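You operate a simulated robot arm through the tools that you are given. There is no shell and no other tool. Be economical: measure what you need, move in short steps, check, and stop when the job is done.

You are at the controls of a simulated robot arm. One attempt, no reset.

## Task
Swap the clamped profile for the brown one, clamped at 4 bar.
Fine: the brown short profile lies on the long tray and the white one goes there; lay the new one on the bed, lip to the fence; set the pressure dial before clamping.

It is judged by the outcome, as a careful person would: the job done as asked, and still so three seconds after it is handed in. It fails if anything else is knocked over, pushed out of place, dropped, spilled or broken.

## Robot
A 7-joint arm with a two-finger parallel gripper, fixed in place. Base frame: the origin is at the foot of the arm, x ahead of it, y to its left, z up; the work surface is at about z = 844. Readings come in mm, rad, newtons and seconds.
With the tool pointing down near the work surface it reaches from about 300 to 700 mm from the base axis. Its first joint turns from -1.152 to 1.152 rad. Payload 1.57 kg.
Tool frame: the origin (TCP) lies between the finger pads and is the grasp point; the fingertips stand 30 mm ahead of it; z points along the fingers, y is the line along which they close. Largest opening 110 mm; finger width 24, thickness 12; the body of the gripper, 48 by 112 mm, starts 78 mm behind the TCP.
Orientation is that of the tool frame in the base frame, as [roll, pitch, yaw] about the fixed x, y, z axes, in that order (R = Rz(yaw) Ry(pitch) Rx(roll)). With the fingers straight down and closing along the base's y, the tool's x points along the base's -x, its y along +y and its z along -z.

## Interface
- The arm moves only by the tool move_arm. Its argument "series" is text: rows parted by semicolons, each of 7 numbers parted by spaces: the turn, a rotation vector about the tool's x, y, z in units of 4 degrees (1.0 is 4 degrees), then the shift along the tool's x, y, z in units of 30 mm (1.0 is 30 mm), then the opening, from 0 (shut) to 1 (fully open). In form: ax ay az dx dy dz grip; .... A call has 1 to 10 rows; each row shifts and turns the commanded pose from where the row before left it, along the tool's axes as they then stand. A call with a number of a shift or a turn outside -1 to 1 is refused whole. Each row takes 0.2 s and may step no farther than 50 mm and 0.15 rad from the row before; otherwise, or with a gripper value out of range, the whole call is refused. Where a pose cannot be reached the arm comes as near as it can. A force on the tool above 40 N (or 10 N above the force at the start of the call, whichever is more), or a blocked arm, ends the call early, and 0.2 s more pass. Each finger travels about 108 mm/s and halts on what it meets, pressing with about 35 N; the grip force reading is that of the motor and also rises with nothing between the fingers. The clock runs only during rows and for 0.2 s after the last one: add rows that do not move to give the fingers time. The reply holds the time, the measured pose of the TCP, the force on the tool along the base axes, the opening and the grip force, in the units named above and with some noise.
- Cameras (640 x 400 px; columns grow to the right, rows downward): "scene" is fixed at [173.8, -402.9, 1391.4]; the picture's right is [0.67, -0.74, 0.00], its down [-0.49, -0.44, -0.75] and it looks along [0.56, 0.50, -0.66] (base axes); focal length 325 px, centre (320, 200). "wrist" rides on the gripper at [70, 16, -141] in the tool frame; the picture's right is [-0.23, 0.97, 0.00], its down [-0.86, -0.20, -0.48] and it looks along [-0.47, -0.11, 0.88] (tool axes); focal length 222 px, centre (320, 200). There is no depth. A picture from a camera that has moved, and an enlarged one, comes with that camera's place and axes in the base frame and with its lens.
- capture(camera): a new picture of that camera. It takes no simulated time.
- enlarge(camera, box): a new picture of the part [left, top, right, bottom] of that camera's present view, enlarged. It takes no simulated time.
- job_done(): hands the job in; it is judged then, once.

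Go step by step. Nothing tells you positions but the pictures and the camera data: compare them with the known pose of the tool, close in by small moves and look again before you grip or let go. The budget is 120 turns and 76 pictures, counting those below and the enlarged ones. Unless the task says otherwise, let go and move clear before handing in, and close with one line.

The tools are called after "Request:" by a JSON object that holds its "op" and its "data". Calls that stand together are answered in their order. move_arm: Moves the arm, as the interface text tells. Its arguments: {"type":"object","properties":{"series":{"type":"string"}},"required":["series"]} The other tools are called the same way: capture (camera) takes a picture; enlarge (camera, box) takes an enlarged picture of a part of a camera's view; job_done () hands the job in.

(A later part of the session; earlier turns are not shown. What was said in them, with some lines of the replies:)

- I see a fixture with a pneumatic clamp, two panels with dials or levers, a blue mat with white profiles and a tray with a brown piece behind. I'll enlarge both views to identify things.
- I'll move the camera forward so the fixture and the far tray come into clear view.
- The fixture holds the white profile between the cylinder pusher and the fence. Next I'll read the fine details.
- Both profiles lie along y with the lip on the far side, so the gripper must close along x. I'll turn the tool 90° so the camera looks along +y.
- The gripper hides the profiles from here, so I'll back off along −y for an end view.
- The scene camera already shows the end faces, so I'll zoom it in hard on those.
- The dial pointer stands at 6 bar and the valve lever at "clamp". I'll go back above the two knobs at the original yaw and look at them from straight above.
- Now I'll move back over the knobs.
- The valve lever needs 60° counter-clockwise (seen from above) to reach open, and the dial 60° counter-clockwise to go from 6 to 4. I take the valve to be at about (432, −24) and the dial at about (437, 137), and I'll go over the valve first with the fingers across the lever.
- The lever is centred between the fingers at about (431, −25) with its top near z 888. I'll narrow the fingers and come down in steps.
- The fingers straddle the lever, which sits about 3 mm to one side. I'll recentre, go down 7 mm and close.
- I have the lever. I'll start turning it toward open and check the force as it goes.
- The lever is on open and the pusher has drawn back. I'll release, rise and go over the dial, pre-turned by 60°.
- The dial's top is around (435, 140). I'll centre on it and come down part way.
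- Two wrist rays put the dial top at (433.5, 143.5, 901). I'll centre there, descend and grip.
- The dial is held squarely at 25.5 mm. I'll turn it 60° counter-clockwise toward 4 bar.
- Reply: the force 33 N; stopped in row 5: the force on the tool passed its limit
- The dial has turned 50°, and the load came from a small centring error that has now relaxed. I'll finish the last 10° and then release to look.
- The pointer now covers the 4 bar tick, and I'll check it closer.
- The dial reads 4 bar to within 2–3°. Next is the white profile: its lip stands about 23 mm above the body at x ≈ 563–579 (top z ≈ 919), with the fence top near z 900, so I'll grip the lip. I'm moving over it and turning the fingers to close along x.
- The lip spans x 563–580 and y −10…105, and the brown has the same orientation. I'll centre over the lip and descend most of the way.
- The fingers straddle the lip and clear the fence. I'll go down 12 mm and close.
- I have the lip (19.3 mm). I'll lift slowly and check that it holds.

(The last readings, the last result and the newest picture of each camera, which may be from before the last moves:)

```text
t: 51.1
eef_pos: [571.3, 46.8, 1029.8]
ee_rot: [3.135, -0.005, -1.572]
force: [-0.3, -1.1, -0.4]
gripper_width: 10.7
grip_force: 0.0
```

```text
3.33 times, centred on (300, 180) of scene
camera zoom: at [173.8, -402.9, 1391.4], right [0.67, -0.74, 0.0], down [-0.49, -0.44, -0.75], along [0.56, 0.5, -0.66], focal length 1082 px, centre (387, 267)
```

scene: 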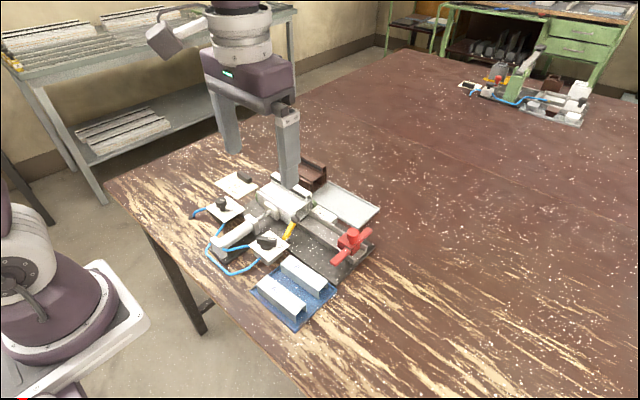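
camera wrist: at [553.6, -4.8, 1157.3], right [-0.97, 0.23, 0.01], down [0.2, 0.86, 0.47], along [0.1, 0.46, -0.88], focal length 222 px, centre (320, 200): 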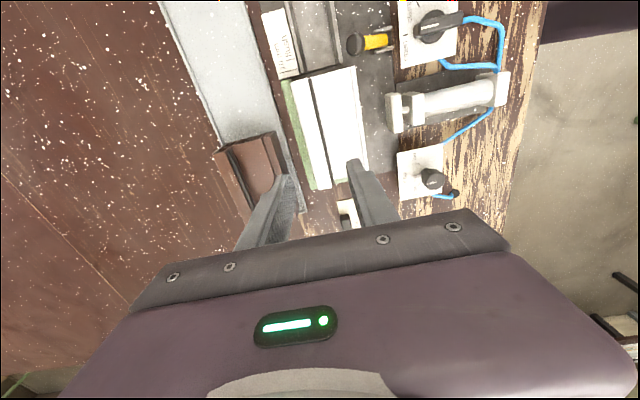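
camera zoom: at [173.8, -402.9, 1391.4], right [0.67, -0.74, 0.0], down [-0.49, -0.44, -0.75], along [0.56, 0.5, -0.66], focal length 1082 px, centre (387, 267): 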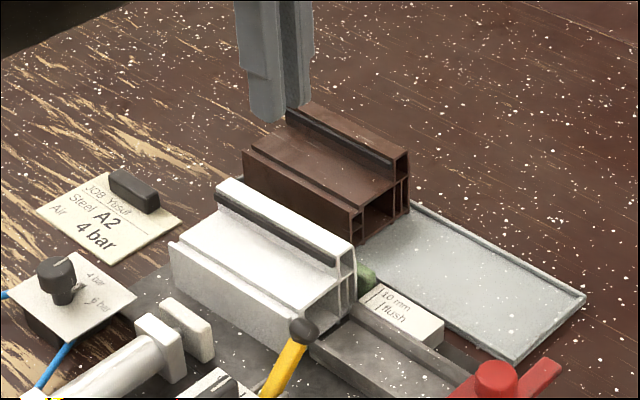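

The grip slipped off and the profile stayed on the bed undisturbed. I need to know why, so I'll look closely at the lip shape and at whether the yellow lever holds the profile.

Request:
{"op": "enlarge", "data": {"camera": "scene", "box": [282, 185, 330, 225]}}

Request:
{"op": "enlarge", "data": {"camera": "wrist", "box": [280, 20, 450, 180]}}

```text
10.00 times, centred on (306, 205) of scene
camera zoom: at [173.8, -402.9, 1391.4], right [0.67, -0.74, 0.0], down [-0.49, -0.44, -0.75], along [0.56, 0.5, -0.66], focal length 3247 px, centre (460, 150)
```

zoom: 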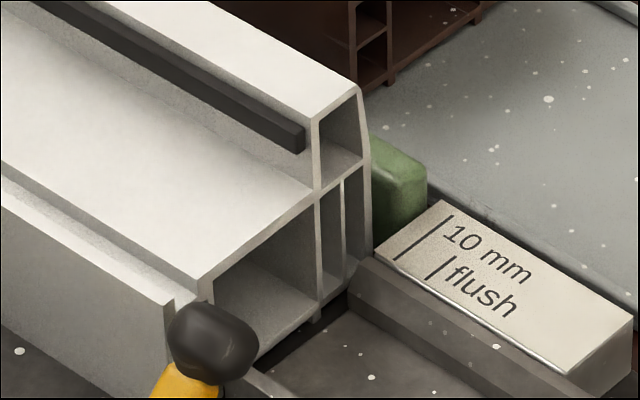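

```text
2.50 times, centred on (365, 100) of wrist
camera zoom: at [554.7, -22.9, 1171.8], right [-0.97, 0.23, 0.01], down [0.2, 0.86, 0.47], along [0.1, 0.46, -0.88], focal length 555 px, centre (208, 450)
```

zoom: 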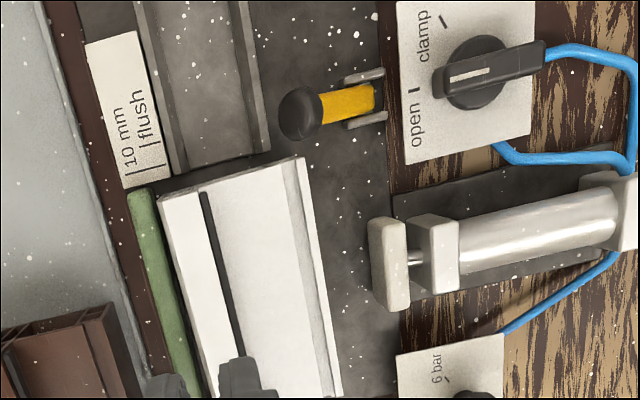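

The lip's outer face is tapered and the gasket sits high on the inner side, so the fingers squeezed off. A full-width grip on the vertical faces will be firmer, but it needs room for a finger at the fence. I'll use the lip only to draw the profile about 14 mm back along the bed.

Request:
{"op": "move_arm", "data": {"series": "0 0 0 0 0.1 0.8 0.4;0 0 0 0 0 0.8 0.4;0 0 0 0 0 0.8 0.4;0 0 0 0 0 0.78 0.4;0 0 0 0 0 0 0.4;0 0 0 0 0 0 0.25;0 0 0 0 0 0 0.15;0 0 0 0 0 0 0.1;0 0 0 0 0 0 0.1"}}

Request:
{"op": "move_arm", "data": {"series": "0 0 0 0 0.15 0 0.1;0 0 0 0 0.15 0 0.1;0 0 0 0 0.1 0 0.1;0 0 0 0 0 0 0.1"}}

Request:
{"op": "enlarge", "data": {"camera": "wrist", "box": [230, 60, 430, 230]}}

```text
t: 53.1
eef_pos: [565.6, 47.7, 934.0]
ee_rot: [3.134, -0.007, -1.573]
force: [0.1, 0.2, 0.4]
gripper_width: 19.3
grip_force: 33.7
```

```text
t: 54.1
eef_pos: [555.2, 47.3, 934.6]
ee_rot: [3.135, -0.007, -1.572]
force: [-0.5, 0.5, 0.4]
gripper_width: 19.2
grip_force: 33.8
```

```text
2.35 times, centred on (330, 145) of wrist
camera zoom: at [537.9, -22.0, 1076.1], right [-0.97, 0.23, 0.01], down [0.2, 0.86, 0.47], along [0.1, 0.46, -0.88], focal length 523 px, centre (296, 329)
```

zoom: 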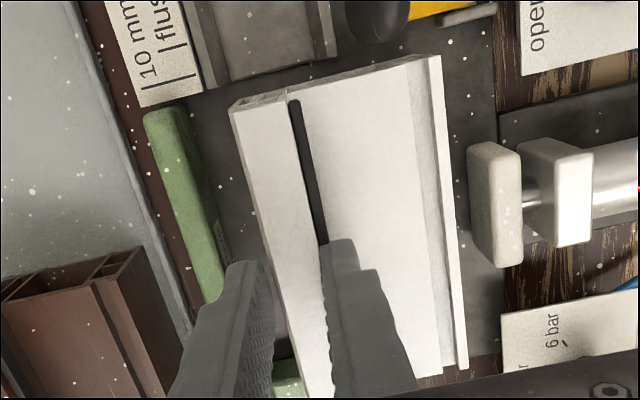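

The profile slid back cleanly. I'll draw it 3 mm further, release, rise and set up a full-width grip beside the pusher pad at y ≈ 81.

Request:
{"op": "move_arm", "data": {"series": "0 0 0 0 0.12 0 0.1;0 0 0 0 0 0 0.1;0 0 0 0 0 0 0.3;0 0 0 0 0 0 0.3;0 0 0 0 0 -0.8 0.3;0 0 0 -0.4 0.2 -0.4 0.67;0 0 0 -0.4 0.3 0 0.67;0 0 0 -0.33 0.28 0 0.67;0 0 0 0 0 0 0.67;0 0 0 0 0 0 0.67"}}

Request:
{"op": "enlarge", "data": {"camera": "wrist", "box": [230, 60, 430, 230]}}

Request:
{"op": "enlarge", "data": {"camera": "scene", "box": [240, 150, 350, 220]}}

```text
t: 56.4
eef_pos: [527.3, 80.9, 970.7]
ee_rot: [3.135, -0.006, -1.572]
force: [0.2, -0.2, -0.5]
gripper_width: 73.7
grip_force: 0.0
```

```text
2.35 times, centred on (330, 145) of wrist
camera zoom: at [511.3, 12.5, 1112.5], right [-0.97, 0.23, 0.01], down [0.2, 0.86, 0.47], along [0.1, 0.46, -0.88], focal length 523 px, centre (296, 329)
```

zoom: 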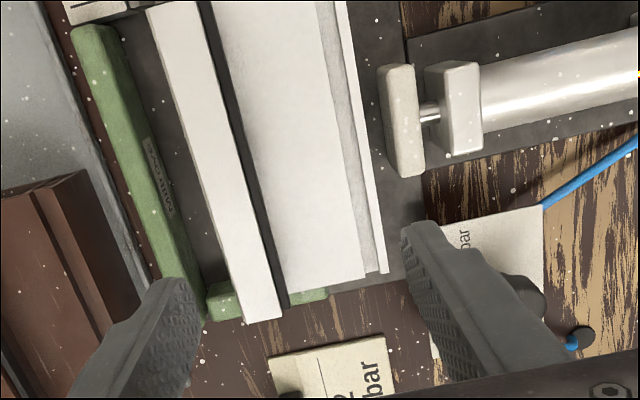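

```text
5.71 times, centred on (295, 185) of scene
camera zoom: at [173.8, -402.8, 1391.4], right [0.67, -0.74, 0.0], down [-0.49, -0.44, -0.75], along [0.56, 0.5, -0.66], focal length 1855 px, centre (463, 286)
```

zoom: 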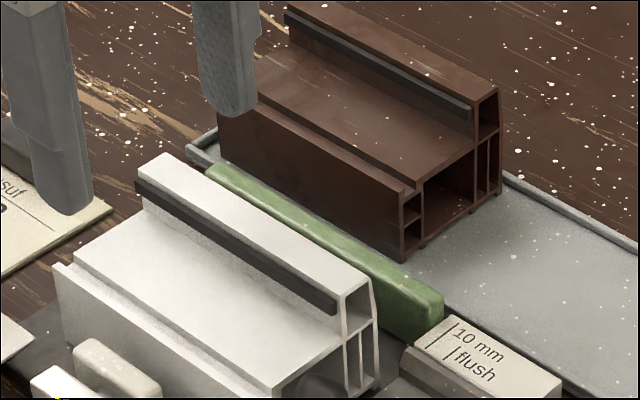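

The fence gap is only about 14 mm for a 12 mm finger, while the pad still has about 6 mm free. I'll draw the profile another 4 mm back by the lip.

Request:
{"op": "move_arm", "data": {"series": "0 0 0 0.4 -0.3 0 0.4;0 0 0 0.4 -0.3 0 0.4;0 0 0 0.32 -0.2 0 0.4;0 0 0 0 0 0.6 0.4;0 0 0 0 0 0.62 0.4;0 0 0 0 0 0 0.25;0 0 0 0 0 0 0.15;0 0 0 0 0 0 0.1;0 0 0 0 0 0 0.1"}}

Request:
{"op": "move_arm", "data": {"series": "0 0 0 0 0.13 0 0.1;0 0 0 0 0 0 0.1;0 0 0 0 0 0 0.3;0 0 0 0 0 0 0.3;0 0 0 0 0 -0.8 0.3;0 0 0 -0.4 0.2 -0.4 0.69;0 0 0 -0.4 0.3 0 0.69;0 0 0 -0.33 0.3 0 0.69;0 0 0 0 0 0 0.69;0 0 0 0 0 0 0.69"}}

Request:
{"op": "enlarge", "data": {"camera": "wrist", "box": [230, 60, 430, 230]}}

```text
t: 58.4
eef_pos: [553.2, 47.2, 935.3]
ee_rot: [3.135, -0.006, -1.572]
force: [-0.1, 0.2, -0.3]
gripper_width: 19.2
grip_force: 33.6
```

```text
t: 60.5
eef_pos: [523.3, 82.3, 970.4]
ee_rot: [3.135, -0.006, -1.573]
force: [-0.9, -0.6, -0.1]
gripper_width: 75.6
grip_force: 0.1
```

```text
2.35 times, centred on (330, 145) of wrist
camera zoom: at [507.5, 12.2, 1112.3], right [-0.97, 0.23, 0.01], down [0.2, 0.86, 0.47], along [0.1, 0.46, -0.88], focal length 523 px, centre (296, 329)
```

zoom: 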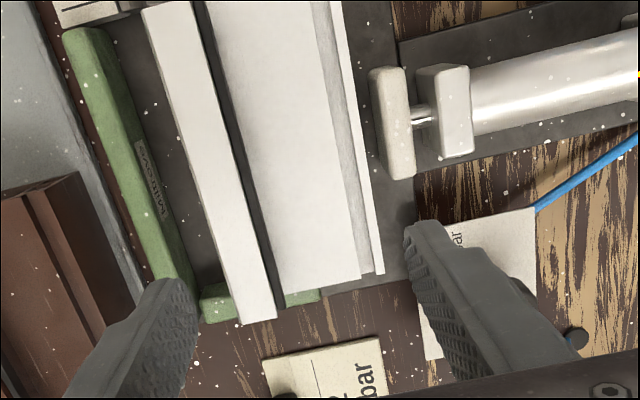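

There is now room on both sides (near margin about 4 mm, far about 4 mm, with the fence face further out). I'll shift 2.5 mm and come down in steps.

Request:
{"op": "move_arm", "data": {"series": "0 0 0 0 -0.083 0 0.69;0 0 0 0 0 0.6 0.69;0 0 0 0 0 0.6 0.69;0 0 0 0 0 0.4 0.69;0 0 0 0 0 0.4 0.69;0 0 0 0 0 0.4 0.69;0 0 0 0 0 0 0.69"}}

Request:
{"op": "enlarge", "data": {"camera": "scene", "box": [230, 150, 350, 230]}}

```text
t: 61.8
eef_pos: [527.6, 82.0, 913.7]
ee_rot: [-3.141, -0.007, -1.572]
force: [-3.5, 1.4, 13.9]
gripper_width: 79.2
grip_force: 1.8
stopped in row 6: the force on the tool passed its limit (the readings are from after the stop); the commanded pose is now the measured one
```

```text
5.00 times, centred on (290, 190) of scene
camera zoom: at [173.5, -402.9, 1391.5], right [0.67, -0.74, 0.0], down [-0.49, -0.44, -0.75], along [0.56, 0.5, -0.66], focal length 1623 px, centre (470, 250)
```

zoom: 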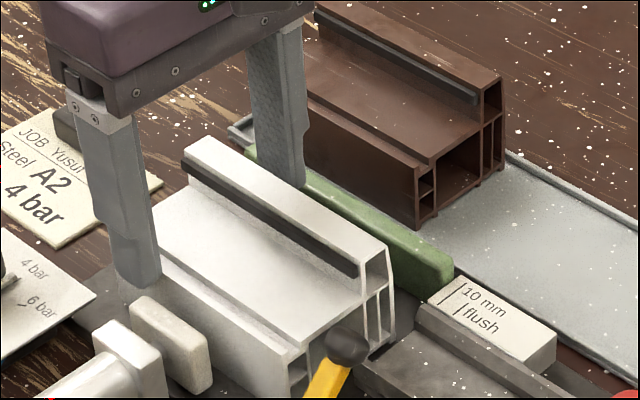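

Contact at tip z ≈ 884, probably a finger on the flange top. I'll raise 10 mm and look.

Request:
{"op": "move_arm", "data": {"series": "0 0 0 0 0 -0.4 0.72;0 0 0 0 0 0 0.72"}}

Request:
{"op": "enlarge", "data": {"camera": "wrist", "box": [220, 40, 440, 240]}}

Request:
{"op": "enlarge", "data": {"camera": "scene", "box": [240, 160, 310, 215]}}

```text
t: 62.4
eef_pos: [529.0, 80.9, 924.9]
ee_rot: [-3.141, -0.007, -1.571]
force: [1.2, -0.3, 1.0]
gripper_width: 79.1
grip_force: 0.0
```

```text
2.00 times, centred on (330, 140) of wrist
camera zoom: at [511.5, 11.3, 1066.9], right [-0.97, 0.23, 0.0], down [0.2, 0.86, 0.47], along [0.11, 0.46, -0.88], focal length 444 px, centre (300, 320)
```

zoom: 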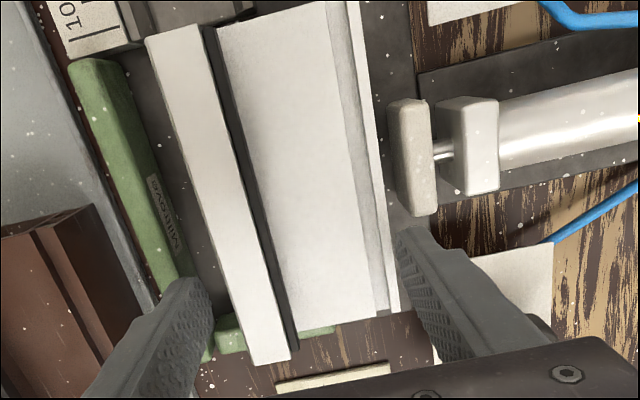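

```text
7.27 times, centred on (275, 188) of scene
camera zoom: at [173.8, -402.9, 1391.4], right [0.67, -0.74, 0.0], down [-0.49, -0.44, -0.75], along [0.56, 0.5, -0.66], focal length 2361 px, centre (647, 291)
```

zoom: 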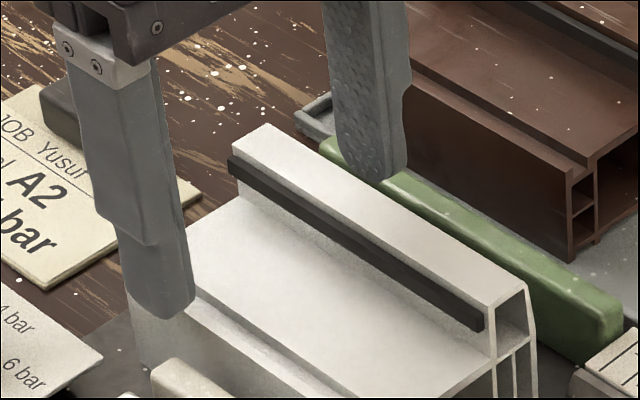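

The far finger had ridden on the lip's taper and been pushed 3 mm out; it now sits in the gap with clearance to both sides. I'll descend again in small steps.

Request:
{"op": "move_arm", "data": {"series": "0 0 0 0 0 0.3 0.73;0 0 0 0 0 0.2 0.73;0 0 0 0 0 0.2 0.73;0 0 0 0 0 0.2 0.73;0 0 0 0 0 0 0.73"}}

Request:
{"op": "enlarge", "data": {"camera": "scene", "box": [230, 155, 330, 230]}}

```text
t: 63.1
eef_pos: [530.1, 79.6, 914.8]
ee_rot: [-3.137, -0.008, -1.574]
force: [-3.2, 0.1, 14.5]
gripper_width: 82.6
grip_force: 1.5
stopped in row 3: the force on the tool passed its limit (the readings are from after the stop); the commanded pose is now the measured one
```

```text
5.33 times, centred on (280, 192) of scene
camera zoom: at [173.6, -402.9, 1391.5], right [0.67, -0.74, 0.0], down [-0.49, -0.44, -0.75], along [0.56, 0.5, -0.66], focal length 1732 px, centre (533, 240)
```

zoom: 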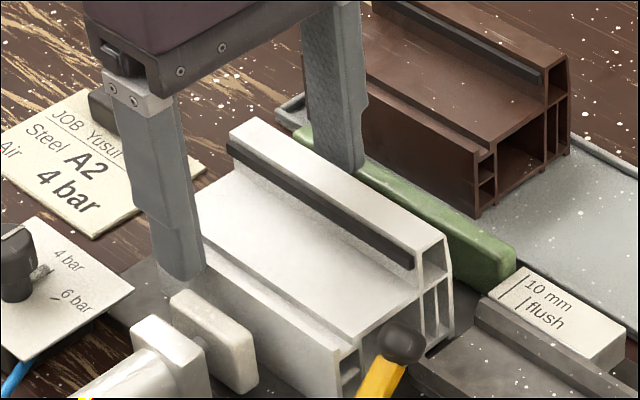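

Blocked again at the same height. I'll raise slightly and look at each fingertip closely to see what it meets.

Request:
{"op": "move_arm", "data": {"series": "0 0 0 0 0 -0.25 0.73;0 0 0 0 0 0 0.73"}}

Request:
{"op": "enlarge", "data": {"camera": "wrist", "box": [320, 100, 430, 190]}}

Request:
{"op": "enlarge", "data": {"camera": "wrist", "box": [220, 130, 330, 220]}}

```text
t: 63.7
eef_pos: [529.8, 81.0, 921.1]
ee_rot: [-3.138, -0.007, -1.572]
force: [0.9, 1.0, 0.1]
gripper_width: 80.2
grip_force: 0.0
```

```text
4.44 times, centred on (375, 145) of wrist
camera zoom: at [512.1, 11.4, 1062.9], right [-0.97, 0.23, -0.01], down [0.2, 0.86, 0.47], along [0.11, 0.46, -0.88], focal length 987 px, centre (76, 444)
```

zoom: 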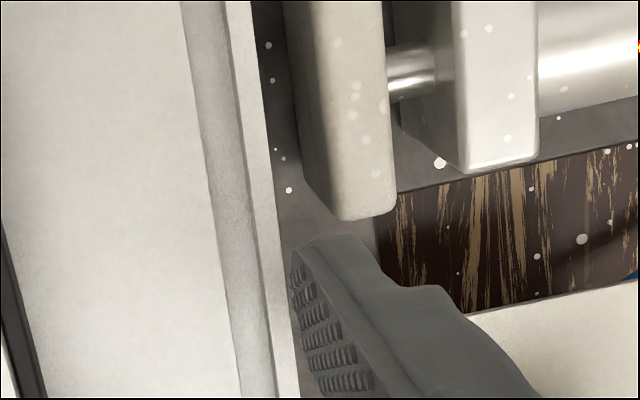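

```text
4.44 times, centred on (275, 175) of wrist
camera zoom: at [512.1, 11.4, 1062.9], right [-0.97, 0.23, -0.01], down [0.2, 0.86, 0.47], along [0.11, 0.46, -0.88], focal length 987 px, centre (520, 311)
```

zoom: 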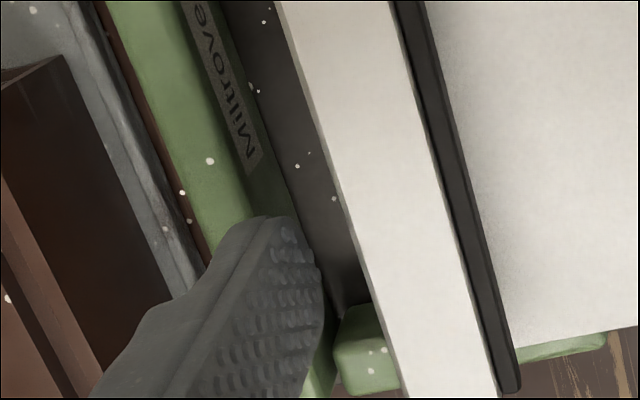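

Now it's clear: this time the far finger was over the fence and the near one was at the flange edge. The profile spans x ≈ 488–559, so the correct centre is 523.3 with a 78 mm opening.

Request:
{"op": "move_arm", "data": {"series": "0 0 0 0 0 -0.5 0.71;0 0 0 0 0.217 0 0.71;0 0 0 0 0 0 0.71;0 0 0 0 0 0.5 0.71;0 0 0 0 0 0.3 0.71;0 0 0 0 0 0.3 0.71;0 0 0 0 0 0.2 0.71;0 0 0 0 0 0 0.71"}}

```text
t: 64.9
eef_pos: [524.0, 79.7, 913.7]
ee_rot: [-3.13, -0.007, -1.571]
force: [-3.6, 0.3, 18.4]
gripper_width: 80.8
grip_force: 1.7
stopped in row 6: the force on the tool passed its limit (the readings are from after the stop); the commanded pose is now the measured one
```

Request:
{"op": "enlarge", "data": {"camera": "wrist", "box": [220, 110, 430, 220]}}

Request:
{"op": "enlarge", "data": {"camera": "scene", "box": [245, 160, 310, 215]}}

```text
3.05 times, centred on (325, 165) of wrist
camera zoom: at [505.9, 11.1, 1055.7], right [-0.97, 0.23, -0.01], down [0.2, 0.86, 0.47], along [0.12, 0.46, -0.88], focal length 677 px, centre (305, 307)
```

zoom: 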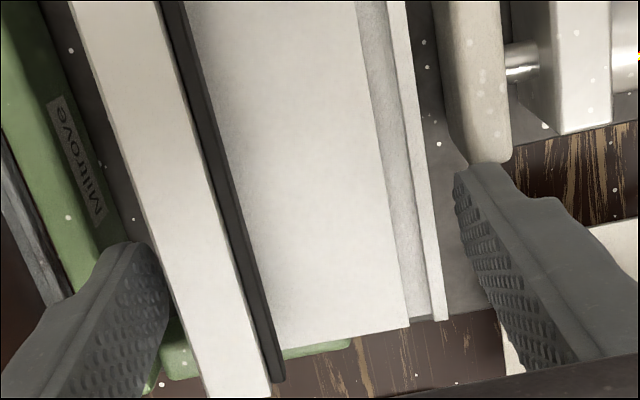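

```text
7.27 times, centred on (278, 188) of scene
camera zoom: at [173.5, -402.9, 1391.5], right [0.67, -0.74, 0.0], down [-0.49, -0.44, -0.75], along [0.56, 0.5, -0.66], focal length 2361 px, centre (629, 291)
```

zoom: 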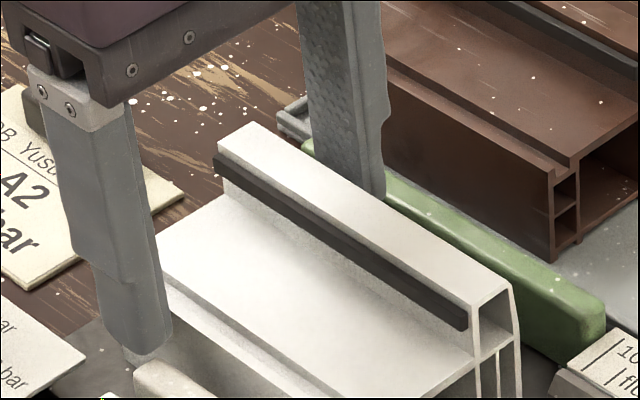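

The near fingertip is on the corner of the pusher pad, while the far one is well placed in the gap. I'll rise, shift 8 mm to +y and re-level.

Request:
{"op": "move_arm", "data": {"series": "-0.165 0 0 0 0 -0.4 0.7;0 0 0 -0.28 0 0 0.7;0 0 0 0 0 0 0.7;0 0 0 0 0 0.4 0.7;0 0 0 0 0 0.3 0.7;0 0 0 0 0 0.2 0.7;0 0 0 0 0 0.2 0.7;0 0 0 0 0 0 0.7"}}

```text
t: 66.7
eef_pos: [525.3, 87.9, 893.1]
ee_rot: [3.14, -0.009, -1.57]
force: [0.7, -0.7, -0.1]
gripper_width: 77.0
grip_force: 0.0
```

Down without contact, with the tips at z 863. I'll close for the full-width grip.

Request:
{"op": "move_arm", "data": {"series": "0 0 0 0 0 0 0.66;0 0 0 0 0 0 0.62;0 0 0 0 0 0 0.58;0 0 0 0 0 0 0.58;0 0 0 0 0 0 0.58"}}

Request:
{"op": "move_arm", "data": {"series": "0 0 0 0 0 -0.1 0.58;0 0 0 0 0 -0.2 0.58;0 0 0 0 0 -0.2 0.58;0 0 0 0 0 0 0.58"}}

Request:
{"op": "enlarge", "data": {"camera": "scene", "box": [220, 130, 360, 230]}}

```text
t: 67.9
eef_pos: [524.1, 88.8, 894.5]
ee_rot: [3.137, -0.008, -1.572]
force: [0.5, 0.6, 0.9]
gripper_width: 69.9
grip_force: 35.1
```

```text
t: 68.9
eef_pos: [525.8, 88.6, 906.6]
ee_rot: [3.14, -0.009, -1.57]
force: [-0.5, 0.8, -2.3]
gripper_width: 69.8
grip_force: 35.2
```

```text
4.00 times, centred on (290, 180) of scene
camera zoom: at [173.9, -402.9, 1391.4], right [0.67, -0.74, 0.0], down [-0.49, -0.44, -0.75], along [0.56, 0.5, -0.66], focal length 1299 px, centre (440, 280)
```

zoom: 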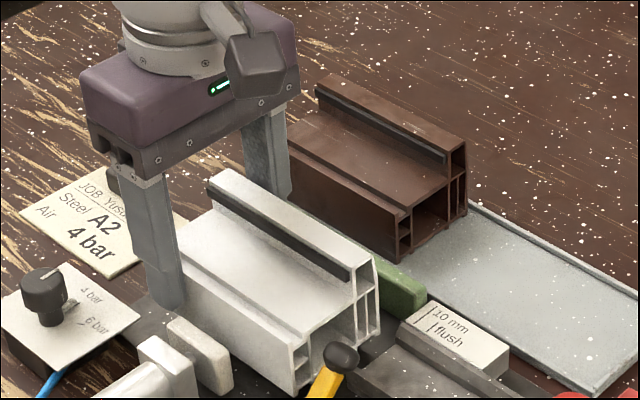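

It's held level, weighing about 0.23 kg. I'll lift clear of everything, move over the free part of the tray (centre about x 653, y −39) and stop above it to look.

Request:
{"op": "move_arm", "data": {"series": "0 0 0 0 0 -0.7 0.58;0 0 0 0 0 -0.8 0.58;0 0 0 0 0 -0.8 0.58;0 0 0 0 0 -0.7 0.58;0 0 0 0.7 0 0 0.58;0 0 0 0.7 0 0 0.58;0 0 0 0.7 0 0 0.58;0 0 0 0.75 0 0 0.58;0 0 0 0 0 0 0.58"}}

Request:
{"op": "move_arm", "data": {"series": "0 0 0 0 -0.7 0 0.58;0 0 0 0 -0.7 0 0.58;0 0 0 0 -0.7 0 0.58;0 0 0 0 -0.7 0 0.58;0 0 0 0 -0.7 0 0.58;0 0 0 0 -0.75 0 0.58;0 0 0 0 0 0.8 0.58;0 0 0 0 0 0.4 0.58;0 0 0 0 0 0 0.58"}}

Request:
{"op": "enlarge", "data": {"camera": "wrist", "box": [200, 20, 460, 230]}}

Request:
{"op": "enlarge", "data": {"camera": "scene", "box": [260, 120, 400, 240]}}

```text
t: 70.9
eef_pos: [524.7, 2.6, 996.7]
ee_rot: [3.14, -0.008, -1.57]
force: [-0.8, 0.5, -0.9]
gripper_width: 69.8
grip_force: 34.8
```

```text
t: 72.9
eef_pos: [652.7, 1.6, 962.0]
ee_rot: [3.14, -0.01, -1.572]
force: [-0.8, -0.3, -1.8]
gripper_width: 69.4
grip_force: 35.1
```

```text
1.90 times, centred on (330, 125) of wrist
camera zoom: at [636.2, -66.6, 1103.4], right [-0.97, 0.23, 0.0], down [0.2, 0.86, 0.47], along [0.11, 0.46, -0.88], focal length 423 px, centre (301, 343)
```

zoom: 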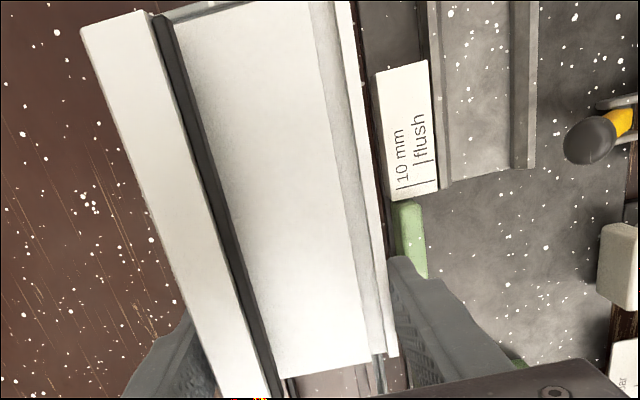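

```text
3.33 times, centred on (330, 180) of scene
camera zoom: at [173.9, -402.9, 1391.4], right [0.67, -0.74, 0.0], down [-0.49, -0.44, -0.75], along [0.56, 0.5, -0.66], focal length 1082 px, centre (287, 267)
```

zoom: 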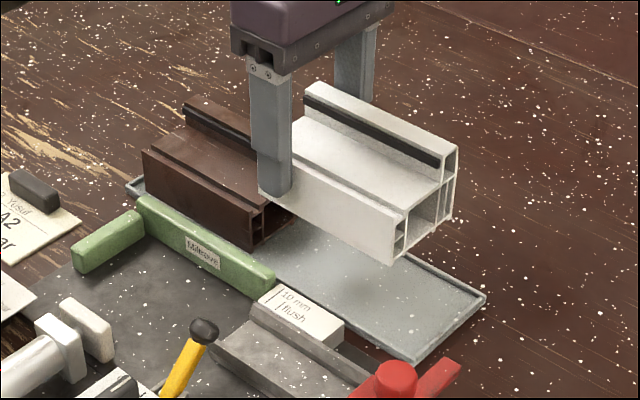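

Positions look right, but the front foot would be close to the tray's front rim, so I'll shift 4 mm to +x. Then I'll lower in decreasing steps.

Request:
{"op": "move_arm", "data": {"series": "0 0 0 0 -0.14 0.4 0.58;0 0 0 0 0 0.6 0.58;0 0 0 0 0 0.5 0.58;0 0 0 0 0 0.3 0.58;0 0 0 0 0 0 0.58"}}

Request:
{"op": "enlarge", "data": {"camera": "scene", "box": [280, 150, 390, 240]}}

```text
t: 74.1
eef_pos: [658.0, 2.9, 907.6]
ee_rot: [3.14, -0.009, -1.571]
force: [0.0, 0.6, -1.7]
gripper_width: 69.4
grip_force: 35.0
```

```text
4.44 times, centred on (335, 195) of scene
camera zoom: at [173.9, -402.9, 1391.4], right [0.67, -0.74, 0.0], down [-0.49, -0.44, -0.75], along [0.56, 0.5, -0.66], focal length 1443 px, centre (253, 222)
```

zoom: 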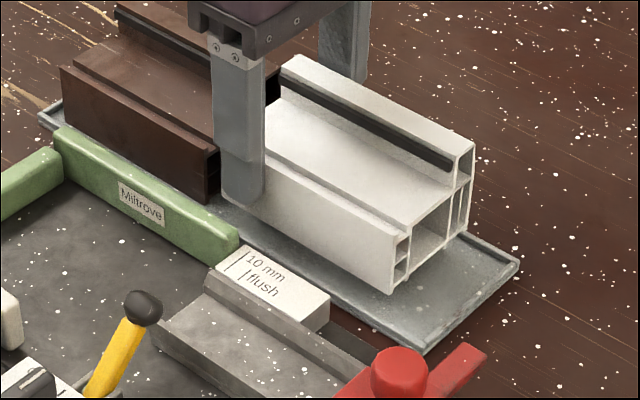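

It's lined up inside the tray, so I'll lower gently until it touches.

Request:
{"op": "move_arm", "data": {"series": "0 0 0 0 0 0.15 0.58;0 0 0 0 0 0.12 0.58;0 0 0 0 0 0.1 0.58;0 0 0 0 0 0 0.58"}}

Request:
{"op": "move_arm", "data": {"series": "0 0 0 0 0 0.06 0.58;0 0 0 0 0 0.05 0.58;0 0 0 0 0 0 0.58"}}

```text
t: 75.1
eef_pos: [657.0, 2.3, 895.6]
ee_rot: [3.139, -0.01, -1.57]
force: [0.5, 0.0, -1.6]
gripper_width: 69.8
grip_force: 34.9
```

```text
t: 75.9
eef_pos: [656.1, 1.6, 893.5]
ee_rot: [3.139, -0.008, -1.57]
force: [-0.4, 0.8, -0.8]
gripper_width: 69.7
grip_force: 35.1
```

Request:
{"op": "move_arm", "data": {"series": "0 0 0 0 0 0.06 0.58;0 0 0 0 0 0.05 0.58;0 0 0 0 0 0 0.58"}}

Request:
{"op": "move_arm", "data": {"series": "0 0 0 0 0 0.05 0.58;0 0 0 0 0 0.05 0.58;0 0 0 0 0 0 0.58"}}

```text
t: 76.7
eef_pos: [655.7, 3.3, 889.8]
ee_rot: [3.141, -0.01, -1.571]
force: [0.0, 0.7, -2.1]
gripper_width: 69.7
grip_force: 34.9
```

```text
t: 77.5
eef_pos: [655.3, 3.9, 888.5]
ee_rot: [-3.141, -0.009, -1.571]
force: [-4.6, -0.5, 26.8]
gripper_width: 69.9
grip_force: 35.2
```

Contact at TCP z ≈ 889, so the profile is on the tray. I'll ease up 1 mm, release and rise.

Request:
{"op": "move_arm", "data": {"series": "0 0 0 0 0 -0.03 0.58;0 0 0 0 0 0 0.64;0 0 0 0 0 0 0.68;0 0 0 0 0 0 0.68;0 0 0 0 0 0 0.68;0 0 0 0 0 -0.5 0.68;0 0 0 0 0 -0.8 0.68;0 0 0 0 0 -1 0.68;0 0 0 0 0 -0.7 0.7;0 0 0 0 0 0 0.7"}}

Request:
{"op": "enlarge", "data": {"camera": "scene", "box": [260, 140, 400, 240]}}

```text
t: 79.7
eef_pos: [656.3, 0.6, 979.0]
ee_rot: [3.14, -0.009, -1.572]
force: [0.3, -0.3, 0.3]
gripper_width: 76.9
grip_force: 0.0
```

```text
4.00 times, centred on (330, 190) of scene
camera zoom: at [173.8, -402.9, 1391.4], right [0.67, -0.74, 0.0], down [-0.49, -0.44, -0.75], along [0.56, 0.5, -0.66], focal length 1299 px, centre (280, 240)
```

zoom: 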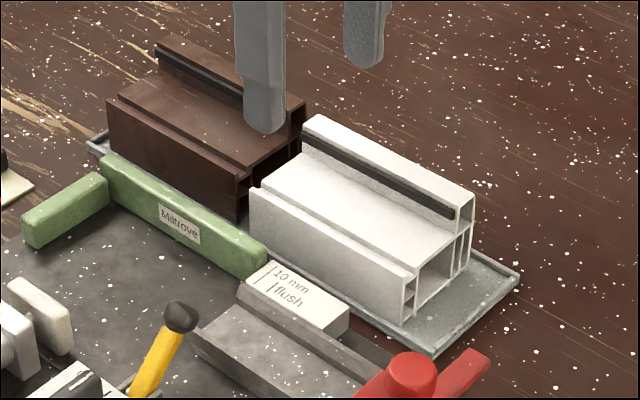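

The white profile rests flat in the tray. Now I'll go over the brown one, gripping near its +y end by the same offset.

Request:
{"op": "move_arm", "data": {"series": "0 0 0 -0.9 0.15 0 0.72;0 0 0 -0.9 0 0 0.72;0 0 0 -0.9 0 0 0.72;0 0 0 -0.9 0 0 0.72;0 0 0 -0.9 0 0 0.72;0 0 0 0 0 0 0.72"}}

Request:
{"op": "enlarge", "data": {"camera": "wrist", "box": [220, 40, 430, 220]}}

```text
t: 81.1
eef_pos: [649.2, 138.2, 977.7]
ee_rot: [3.139, -0.009, -1.57]
force: [0.1, -0.8, -0.6]
gripper_width: 79.1
grip_force: 0.0
```

```text
2.22 times, centred on (325, 130) of wrist
camera zoom: at [634.1, 69.8, 1118.6], right [-0.97, 0.23, 0.0], down [0.2, 0.86, 0.47], along [0.11, 0.46, -0.88], focal length 494 px, centre (309, 356)
```

zoom: 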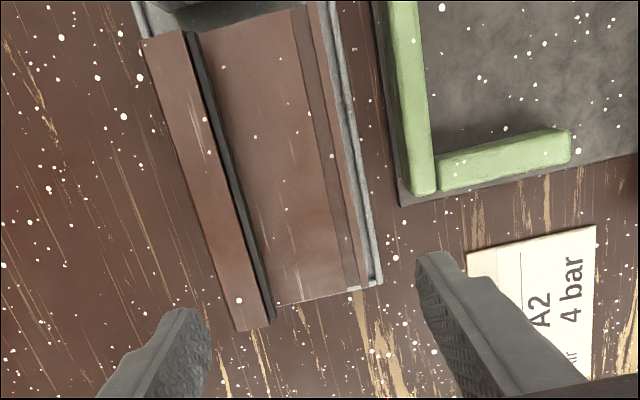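

Brown spans x ≈ 626–692 and y 41–157; the end stop's face is at y ≈ 109. I'll centre at x 658.5 and come down.

Request:
{"op": "move_arm", "data": {"series": "0 0 0 0 -0.31 0 0.72;0 0 0 0 0 0.6 0.72;0 0 0 0 0 0.6 0.72;0 0 0 0 0 0.5 0.72;0 0 0 0 0 0.4 0.72;0 0 0 0 0 0.3 0.72;0 0 0 0 0 0.3 0.72;0 0 0 0 0 0.2 0.72;0 0 0 0 0 0 0.72"}}

Request:
{"op": "enlarge", "data": {"camera": "wrist", "box": [220, 70, 430, 230]}}

```text
t: 83.1
eef_pos: [661.5, 137.3, 889.8]
ee_rot: [3.141, -0.008, -1.571]
force: [0.1, -0.5, 0.0]
gripper_width: 79.1
grip_force: 0.0
```

```text
2.50 times, centred on (325, 150) of wrist
camera zoom: at [643.8, 68.4, 1031.1], right [-0.97, 0.23, 0.0], down [0.2, 0.86, 0.47], along [0.11, 0.46, -0.88], focal length 555 px, centre (308, 325)
```

zoom: 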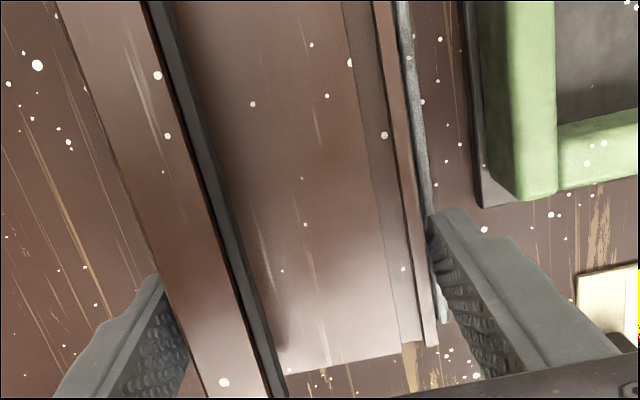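

The fingers straddle the brown profile. I'll close and lift a little.

Request:
{"op": "move_arm", "data": {"series": "0 0 0 0 0 0 0.68;0 0 0 0 0 0 0.64;0 0 0 0 0 0 0.58;0 0 0 0 0 0 0.58;0 0 0 0 0 0 0.58"}}

Request:
{"op": "move_arm", "data": {"series": "0 0 0 0 0 -0.1 0.58;0 0 0 0 0 -0.2 0.58;0 0 0 0 0 -0.3 0.58;0 0 0 0 0 0 0.58"}}

Request:
{"op": "enlarge", "data": {"camera": "scene", "box": [250, 120, 390, 230]}}

```text
t: 84.3
eef_pos: [660.3, 138.4, 889.7]
ee_rot: [3.138, -0.009, -1.572]
force: [-0.2, 0.0, -0.3]
gripper_width: 69.7
grip_force: 34.7
```

```text
t: 85.3
eef_pos: [660.9, 137.0, 908.0]
ee_rot: [3.138, -0.009, -1.571]
force: [1.0, 0.4, -1.7]
gripper_width: 69.7
grip_force: 34.8
```

```text
3.64 times, centred on (320, 175) of scene
camera zoom: at [173.9, -402.9, 1391.4], right [0.67, -0.74, 0.0], down [-0.49, -0.44, -0.75], along [0.56, 0.5, -0.66], focal length 1181 px, centre (320, 291)
```

zoom: 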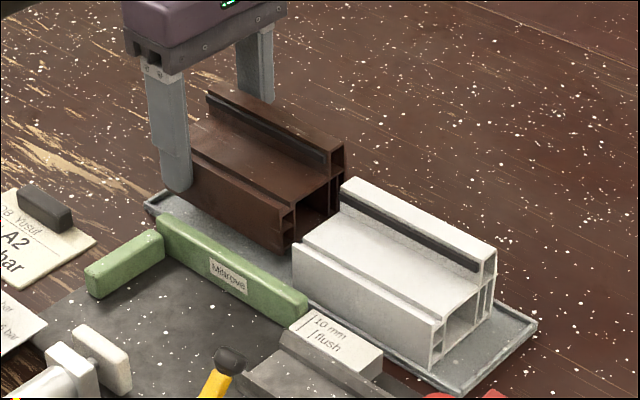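

Held level. I'll lift clear and carry it over the bed (TCP about 525, 86.5), then lower to just above it.

Request:
{"op": "move_arm", "data": {"series": "0 0 0 0 0 -0.7 0.58;0 0 0 0 0 -0.8 0.58;0 0 0 0 0 -0.8 0.58;0 0 0 0 0 -0.5 0.58;0 0 0 0.3 0.7 0 0.58;0 0 0 0.3 0.7 0 0.58;0 0 0 0.3 0.8 0 0.58;0 0 0 0.3 0.8 0 0.58;0 0 0 0.3 0.8 0 0.58;0 0 0 0.18 0.7 0 0.58"}}

Request:
{"op": "move_arm", "data": {"series": "0 0 0 0 0 0 0.58;0 0 0 0 0 0.6 0.58;0 0 0 0 0 0.6 0.58;0 0 0 0 0 0.5 0.58;0 0 0 0 0 0 0.58"}}

Request:
{"op": "enlarge", "data": {"camera": "wrist", "box": [220, 50, 430, 230]}}

```text
t: 87.5
eef_pos: [526.2, 88.1, 993.5]
ee_rot: [3.141, -0.007, -1.57]
force: [0.2, -0.5, -1.0]
gripper_width: 69.4
grip_force: 35.3
```

```text
t: 88.7
eef_pos: [525.9, 89.0, 941.1]
ee_rot: [3.139, -0.009, -1.57]
force: [-0.6, -0.1, -1.9]
gripper_width: 69.5
grip_force: 34.6
```

```text
2.22 times, centred on (325, 140) of wrist
camera zoom: at [509.8, 19.6, 1083.3], right [-0.97, 0.23, 0.0], down [0.2, 0.86, 0.47], along [0.11, 0.46, -0.88], focal length 494 px, centre (309, 333)
```

zoom: 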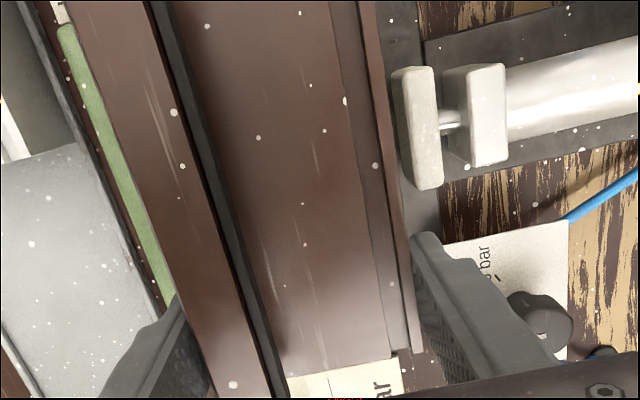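

Clear of the pad and fence. I'll nudge 2.5 mm to −y and lower gently to the bed (expected contact near TCP z 894).

Request:
{"op": "move_arm", "data": {"series": "0 0 0 0.08 0 0 0.58;0 0 0 0 0 0.4 0.58;0 0 0 0 0 0.4 0.58;0 0 0 0 0 0.3 0.58;0 0 0 0 0 0.2 0.58;0 0 0 0 0 0 0.58"}}

Request:
{"op": "move_arm", "data": {"series": "0 0 0 0 0 0.07 0.58;0 0 0 0 0 0.05 0.58;0 0 0 0 0 0 0.58"}}

```text
t: 90.1
eef_pos: [526.3, 84.3, 901.9]
ee_rot: [3.14, -0.008, -1.57]
force: [-0.1, 0.3, -2.2]
gripper_width: 69.6
grip_force: 34.7
```

```text
t: 90.9
eef_pos: [526.3, 84.6, 899.8]
ee_rot: [3.141, -0.009, -1.569]
force: [-0.5, 0.0, -2.6]
gripper_width: 69.7
grip_force: 34.6
```

Request:
{"op": "move_arm", "data": {"series": "0 0 0 0 0 0.07 0.58;0 0 0 0 0 0.05 0.58;0 0 0 0 0 0 0.58"}}

Request:
{"op": "move_arm", "data": {"series": "0 0 0 0 0 0.05 0.58;0 0 0 0 0 0.04 0.58;0 0 0 0 0 0 0.58"}}

```text
t: 91.7
eef_pos: [525.1, 83.9, 895.2]
ee_rot: [3.139, -0.008, -1.571]
force: [0.4, 1.2, -1.2]
gripper_width: 69.7
grip_force: 35.1
```

```text
t: 92.5
eef_pos: [526.7, 84.6, 894.2]
ee_rot: [3.141, -0.008, -1.571]
force: [-4.9, 1.6, 24.7]
gripper_width: 69.6
grip_force: 34.6
```

It's on the bed. I'll ease up 1 mm, release, rise and then use the lip to slide it to the fence.

Request:
{"op": "move_arm", "data": {"series": "0 0 0 0 0 -0.03 0.58;0 0 0 0 0 0 0.64;0 0 0 0 0 0 0.69;0 0 0 0 0 0 0.69;0 0 0 0 0 -0.3 0.69;0 0 0 0 0 -0.6 0.69;0 0 0 0 0 -0.8 0.69;0 0 0 0 0 -0.8 0.69;0 0 0 0 0 0 0.5"}}

Request:
{"op": "move_arm", "data": {"series": "0 0 0 0.4 -0.3 0 0.4;0 0 0 0.4 -0.3 0 0.4;0 0 0 0.44 -0.2 0 0.4;0 0 0 0 0 0.5 0.4;0 0 0 0 0 0.5 0.4;0 0 0 0 0 0.2 0.4;0 0 0 0 0 0 0.4"}}

Request:
{"op": "enlarge", "data": {"camera": "scene", "box": [220, 150, 350, 240]}}

```text
t: 94.5
eef_pos: [526.4, 87.2, 968.4]
ee_rot: [3.139, -0.01, -1.572]
force: [0.3, 0.5, 1.1]
gripper_width: 55.3
grip_force: 0.0
```

```text
t: 96.1
eef_pos: [550.5, 48.1, 930.8]
ee_rot: [3.14, -0.009, -1.572]
force: [-0.1, 0.2, 0.5]
gripper_width: 43.8
grip_force: 0.0
```

```text
4.44 times, centred on (285, 195) of scene
camera zoom: at [173.8, -402.9, 1391.4], right [0.67, -0.74, 0.0], down [-0.49, -0.44, -0.75], along [0.56, 0.5, -0.66], focal length 1443 px, centre (476, 222)
```

zoom: 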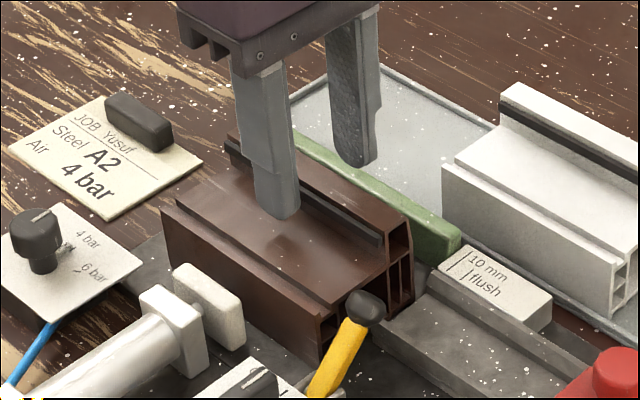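

The brown sits flat on the bed. I'll raise 3 mm, take the lip and slide toward the fence.

Request:
{"op": "move_arm", "data": {"series": "0 0 0 0 0 -0.1 0.4;0 0 0 0 0 0 0.25;0 0 0 0 0 0 0.15;0 0 0 0 0 0 0.1;0 0 0 0 0 0 0.1;0 0 0 0 -0.15 0 0.1;0 0 0 0 -0.2 0 0.1;0 0 0 0 -0.2 0 0.1;0 0 0 0 0 0 0.1"}}

Request:
{"op": "move_arm", "data": {"series": "0 0 0 0 -0.06 0 0.1;0 0 0 0 -0.05 0 0.1;0 0 0 0 0 0 0.1"}}

```text
t: 98.1
eef_pos: [568.4, 48.2, 936.3]
ee_rot: [3.14, -0.009, -1.571]
force: [0.0, -0.4, -0.1]
gripper_width: 19.6
grip_force: 33.0
```

```text
t: 98.9
eef_pos: [569.9, 47.4, 937.0]
ee_rot: [3.14, -0.009, -1.571]
force: [-0.6, 0.1, -0.7]
gripper_width: 19.4
grip_force: 33.4
```

Request:
{"op": "move_arm", "data": {"series": "0 0 0 0 -0.06 0 0.1;0 0 0 0 -0.04 0 0.1;0 0 0 0 0 0 0.1"}}

Request:
{"op": "move_arm", "data": {"series": "0 0 0 0 -0.05 0 0.1;0 0 0 0 0 0 0.1"}}

```text
t: 99.7
eef_pos: [573.4, 48.2, 935.9]
ee_rot: [3.141, -0.009, -1.571]
force: [-0.2, -0.2, -0.2]
gripper_width: 19.3
grip_force: 33.4
```

```text
t: 100.3
eef_pos: [574.2, 47.6, 936.2]
ee_rot: [3.139, -0.007, -1.572]
force: [0.2, -0.4, -0.8]
gripper_width: 19.2
grip_force: 33.0
```

Request:
{"op": "move_arm", "data": {"series": "0 0 0 0 -0.05 0 0.1;0 0 0 0 0 0 0.1"}}

Request:
{"op": "enlarge", "data": {"camera": "scene", "box": [230, 150, 340, 230]}}

```text
t: 100.9
eef_pos: [576.4, 47.3, 935.6]
ee_rot: [3.135, -0.009, -1.57]
force: [-8.5, -0.4, 1.1]
gripper_width: 19.2
grip_force: 33.5
```

```text
5.00 times, centred on (285, 190) of scene
camera zoom: at [173.6, -402.9, 1391.5], right [0.67, -0.74, 0.0], down [-0.49, -0.44, -0.75], along [0.56, 0.5, -0.66], focal length 1623 px, centre (495, 250)
```

zoom: 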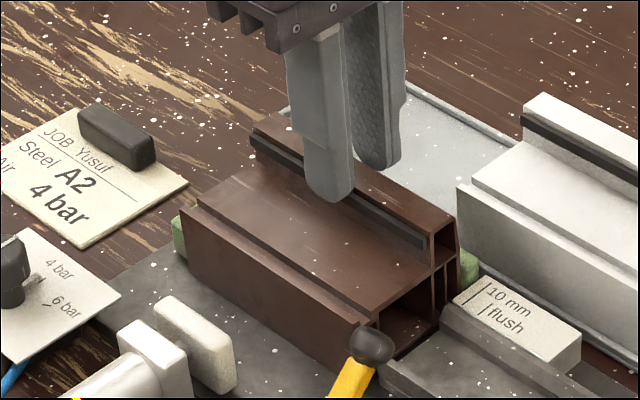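

The lip is against the fence (8.5 N felt). I'll release, rise and go back above the valve while turning to the original yaw.

Request:
{"op": "move_arm", "data": {"series": "0 0 0 0 0 0 0.25;0 0 0 0 0 0 0.35;0 0 0 0 0 0 0.35;0 0 0 0 0 -0.8 0.35;0 0 0 0 0 -0.8 0.35;0 0 0 0 0 -0.8 0.28;0 0 0 0.6 0.9 0 0.28;0 0 0 0.6 0.9 0 0.28;0 0 0 0.6 0.9 0 0.28;0 0 0 0.6 0.9 0 0.28"}}

Request:
{"op": "move_arm", "data": {"series": "0 0 1 0 0.9 0 0.28;0 0 1 0 0.4 0 0.28;0 0 1 0 0 0 0.28;0 0 1 0 0 0 0.28;0 0 1 0 0 0 0.28;0 0 1 0 0 0 0.28;0 0 1 0 0 0 0.28;0 0 1 0 0 0 0.28;0 0 1 0 0 0 0.28;0 0 1 0 0 0 0.28"}}

Request:
{"op": "move_arm", "data": {"series": "0 0 1 0 0 0 0.28;0 0 1 0 0 0 0.28;0 0 1 0 0 0 0.28;0 0 1 0 0 0 0.28;0 0 1 0 0 0 0.28;0 0 1 0 0 0 0.28;0 0 1 0 0 0 0.28;0 0 1 0 0 0 0.28;0 0 1 0 0 0 0.28;0 0 1 0 0 0 0.28"}}

Request:
{"op": "move_arm", "data": {"series": "0 0 1 0 0 0 0.28;0 0 1 0 0 0 0.28;0 0 0.5 0 0 0 0.28;0 0 0 0 0 0 0.28"}}

```text
t: 103.1
eef_pos: [468.0, -23.2, 1009.3]
ee_rot: [3.139, -0.009, -1.57]
force: [0.0, 0.0, 0.2]
gripper_width: 30.6
grip_force: 0.1
```

```text
t: 105.3
eef_pos: [428.3, -22.4, 1009.2]
ee_rot: [-3.138, -0.006, -2.27]
force: [0.1, 0.3, 0.7]
gripper_width: 30.5
grip_force: 0.1
```

```text
t: 107.5
eef_pos: [429.8, -21.8, 1009.0]
ee_rot: [-3.133, -0.004, -2.969]
force: [0.5, 0.3, 0.4]
gripper_width: 31.1
grip_force: 0.0
```

```text
t: 108.5
eef_pos: [428.5, -23.1, 1007.7]
ee_rot: [-3.132, -0.002, 3.14]
force: [0.8, -0.7, -0.3]
gripper_width: 30.7
grip_force: 0.1
```

Over the valve; I'll level, centre on the known lever position (430.4, −25.2), and descend.

Request:
{"op": "move_arm", "data": {"series": "-0.137 0 0 -0.05 -0.07 0 0.28;0 0 0 0 0 0.9 0.28;0 0 0 0 0 0.9 0.28;0 0 0 0 0 0.7 0.28;0 0 0 0 0 0.4 0.28;0 0 0 0 0 0.36 0.28;0 0 0 0 0 0 0.28"}}

Request:
{"op": "enlarge", "data": {"camera": "wrist", "box": [250, 100, 400, 220]}}

```text
t: 110.1
eef_pos: [430.7, -24.0, 910.9]
ee_rot: [3.139, -0.001, -3.142]
force: [-0.8, 0.5, -0.8]
gripper_width: 30.8
grip_force: 0.1
```

```text
3.33 times, centred on (325, 160) of wrist
camera zoom: at [360.4, -7.6, 1052.6], right [0.23, 0.97, 0.0], down [0.86, -0.2, 0.48], along [0.46, -0.11, -0.88], focal length 740 px, centre (303, 333)
```

zoom: 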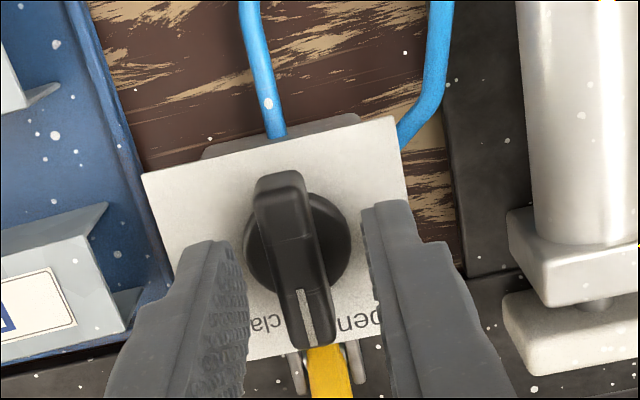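

The fingers straddle the lever. I'll close and turn it clockwise back to clamp.

Request:
{"op": "move_arm", "data": {"series": "0 0 0 0 -0.04 0 0.28;0 0 0 0 0 0 0.2;0 0 0 0 0 0 0.1;0 0 0 0 0 0 0.05;0 0 0 0 0 0 0.05;0 0 1 0 0 0 0.05;0 0 1 0 0 0 0.05;0 0 1 0 0 0 0.05"}}

Request:
{"op": "move_arm", "data": {"series": "0 0 1 0 0 0 0.05;0 0 1 0 0 0 0.05;0 0 1 0 0 0 0.05;0 0 1 0 0 0 0.05;0 0 1 0 0 0 0.05;0 0 1 0 0 0 0.05"}}

Request:
{"op": "move_arm", "data": {"series": "0 0 1 0 0 0 0.05;0 0 1 0 0 0 0.05;0 0 1 0 0 0 0.05;0 0 1 0 0 0 0.05;0 0 1 0 0 0 0.05;0 0 1 0 0 0 0.05;0 0 0 0 0 0 0.05"}}

```text
t: 111.9
eef_pos: [429.3, -25.7, 911.6]
ee_rot: [3.141, -0.003, 2.934]
force: [-2.2, 6.3, -8.5]
gripper_width: 11.9
grip_force: 29.4
```

```text
t: 113.3
eef_pos: [430.5, -25.5, 911.3]
ee_rot: [-3.14, -0.003, 2.511]
force: [-4.4, 12.4, 13.5]
gripper_width: 12.0
grip_force: 28.9
```

```text
t: 114.9
eef_pos: [430.7, -24.4, 910.5]
ee_rot: [-3.14, -0.003, 2.092]
force: [-0.4, 18.6, 3.8]
gripper_width: 11.8
grip_force: 28.9
```

The lever is turned the full 60°. I'll release, rise clear and check the result.

Request:
{"op": "move_arm", "data": {"series": "0 0 0 0 0 0 0.15;0 0 0 0 0 0 0.27;0 0 0 0 0 0 0.27;0 0 0 0 0 -0.5 0.27;0 0 0 0 0 -1 0.27;0 0 0 0 0 -1 0.27;0 0 0 0 0 -1 0.27;0 0 0 0 0 -1 0.27;0 0 0 0 0 0 0.27"}}

Request:
{"op": "enlarge", "data": {"camera": "scene", "box": [190, 150, 350, 270]}}

```text
t: 116.9
eef_pos: [431.9, -26.6, 1044.8]
ee_rot: [-3.14, -0.002, 2.093]
force: [-0.6, -0.4, 0.4]
gripper_width: 29.5
grip_force: 0.1
```

```text
3.33 times, centred on (270, 210) of scene
camera zoom: at [173.8, -402.9, 1391.4], right [0.67, -0.74, 0.0], down [-0.49, -0.44, -0.75], along [0.56, 0.5, -0.66], focal length 1082 px, centre (487, 167)
```

zoom: 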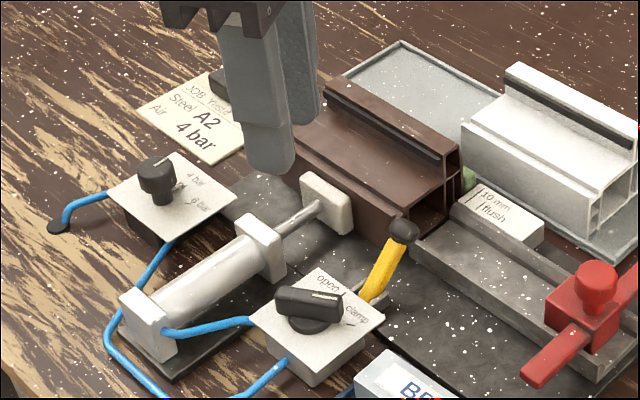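

The pusher has come out against the brown profile. A last close check of the dial, the lever and the fence contact.

Request:
{"op": "enlarge", "data": {"camera": "scene", "box": [255, 175, 335, 250]}}

Request:
{"op": "enlarge", "data": {"camera": "wrist", "box": [290, 0, 500, 160]}}

```text
5.33 times, centred on (295, 212) of scene
camera zoom: at [173.8, -402.9, 1391.4], right [0.67, -0.74, 0.0], down [-0.49, -0.44, -0.75], along [0.56, 0.5, -0.66], focal length 1732 px, centre (453, 133)
```

zoom: 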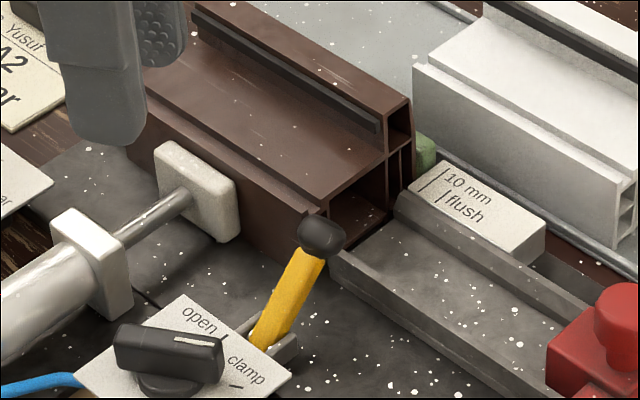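

```text
2.50 times, centred on (395, 80) of wrist
camera zoom: at [410.2, 41.6, 1187.1], right [0.96, 0.29, 0.0], down [0.26, -0.84, 0.48], along [0.14, -0.46, -0.88], focal length 555 px, centre (132, 500)
```

zoom: 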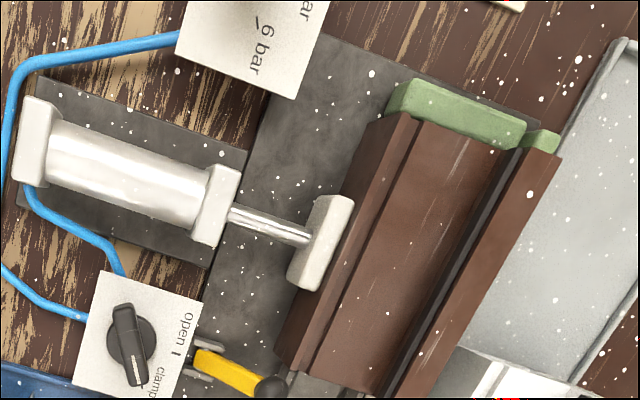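

Brown sits on the bed with its lip to the fence and its end by the stop, the dial is at 4 bar, the lever is on clamp, and the white one lies in the tray. I'm handing in.

Request:
{"op": "job_done", "data": {}}

```text
The job is handed in.
```

The brown profile is clamped with its lip against the fence, the white one is on the tray, and the dial is at 4 bar (within about 3° of the mark), set before clamping.
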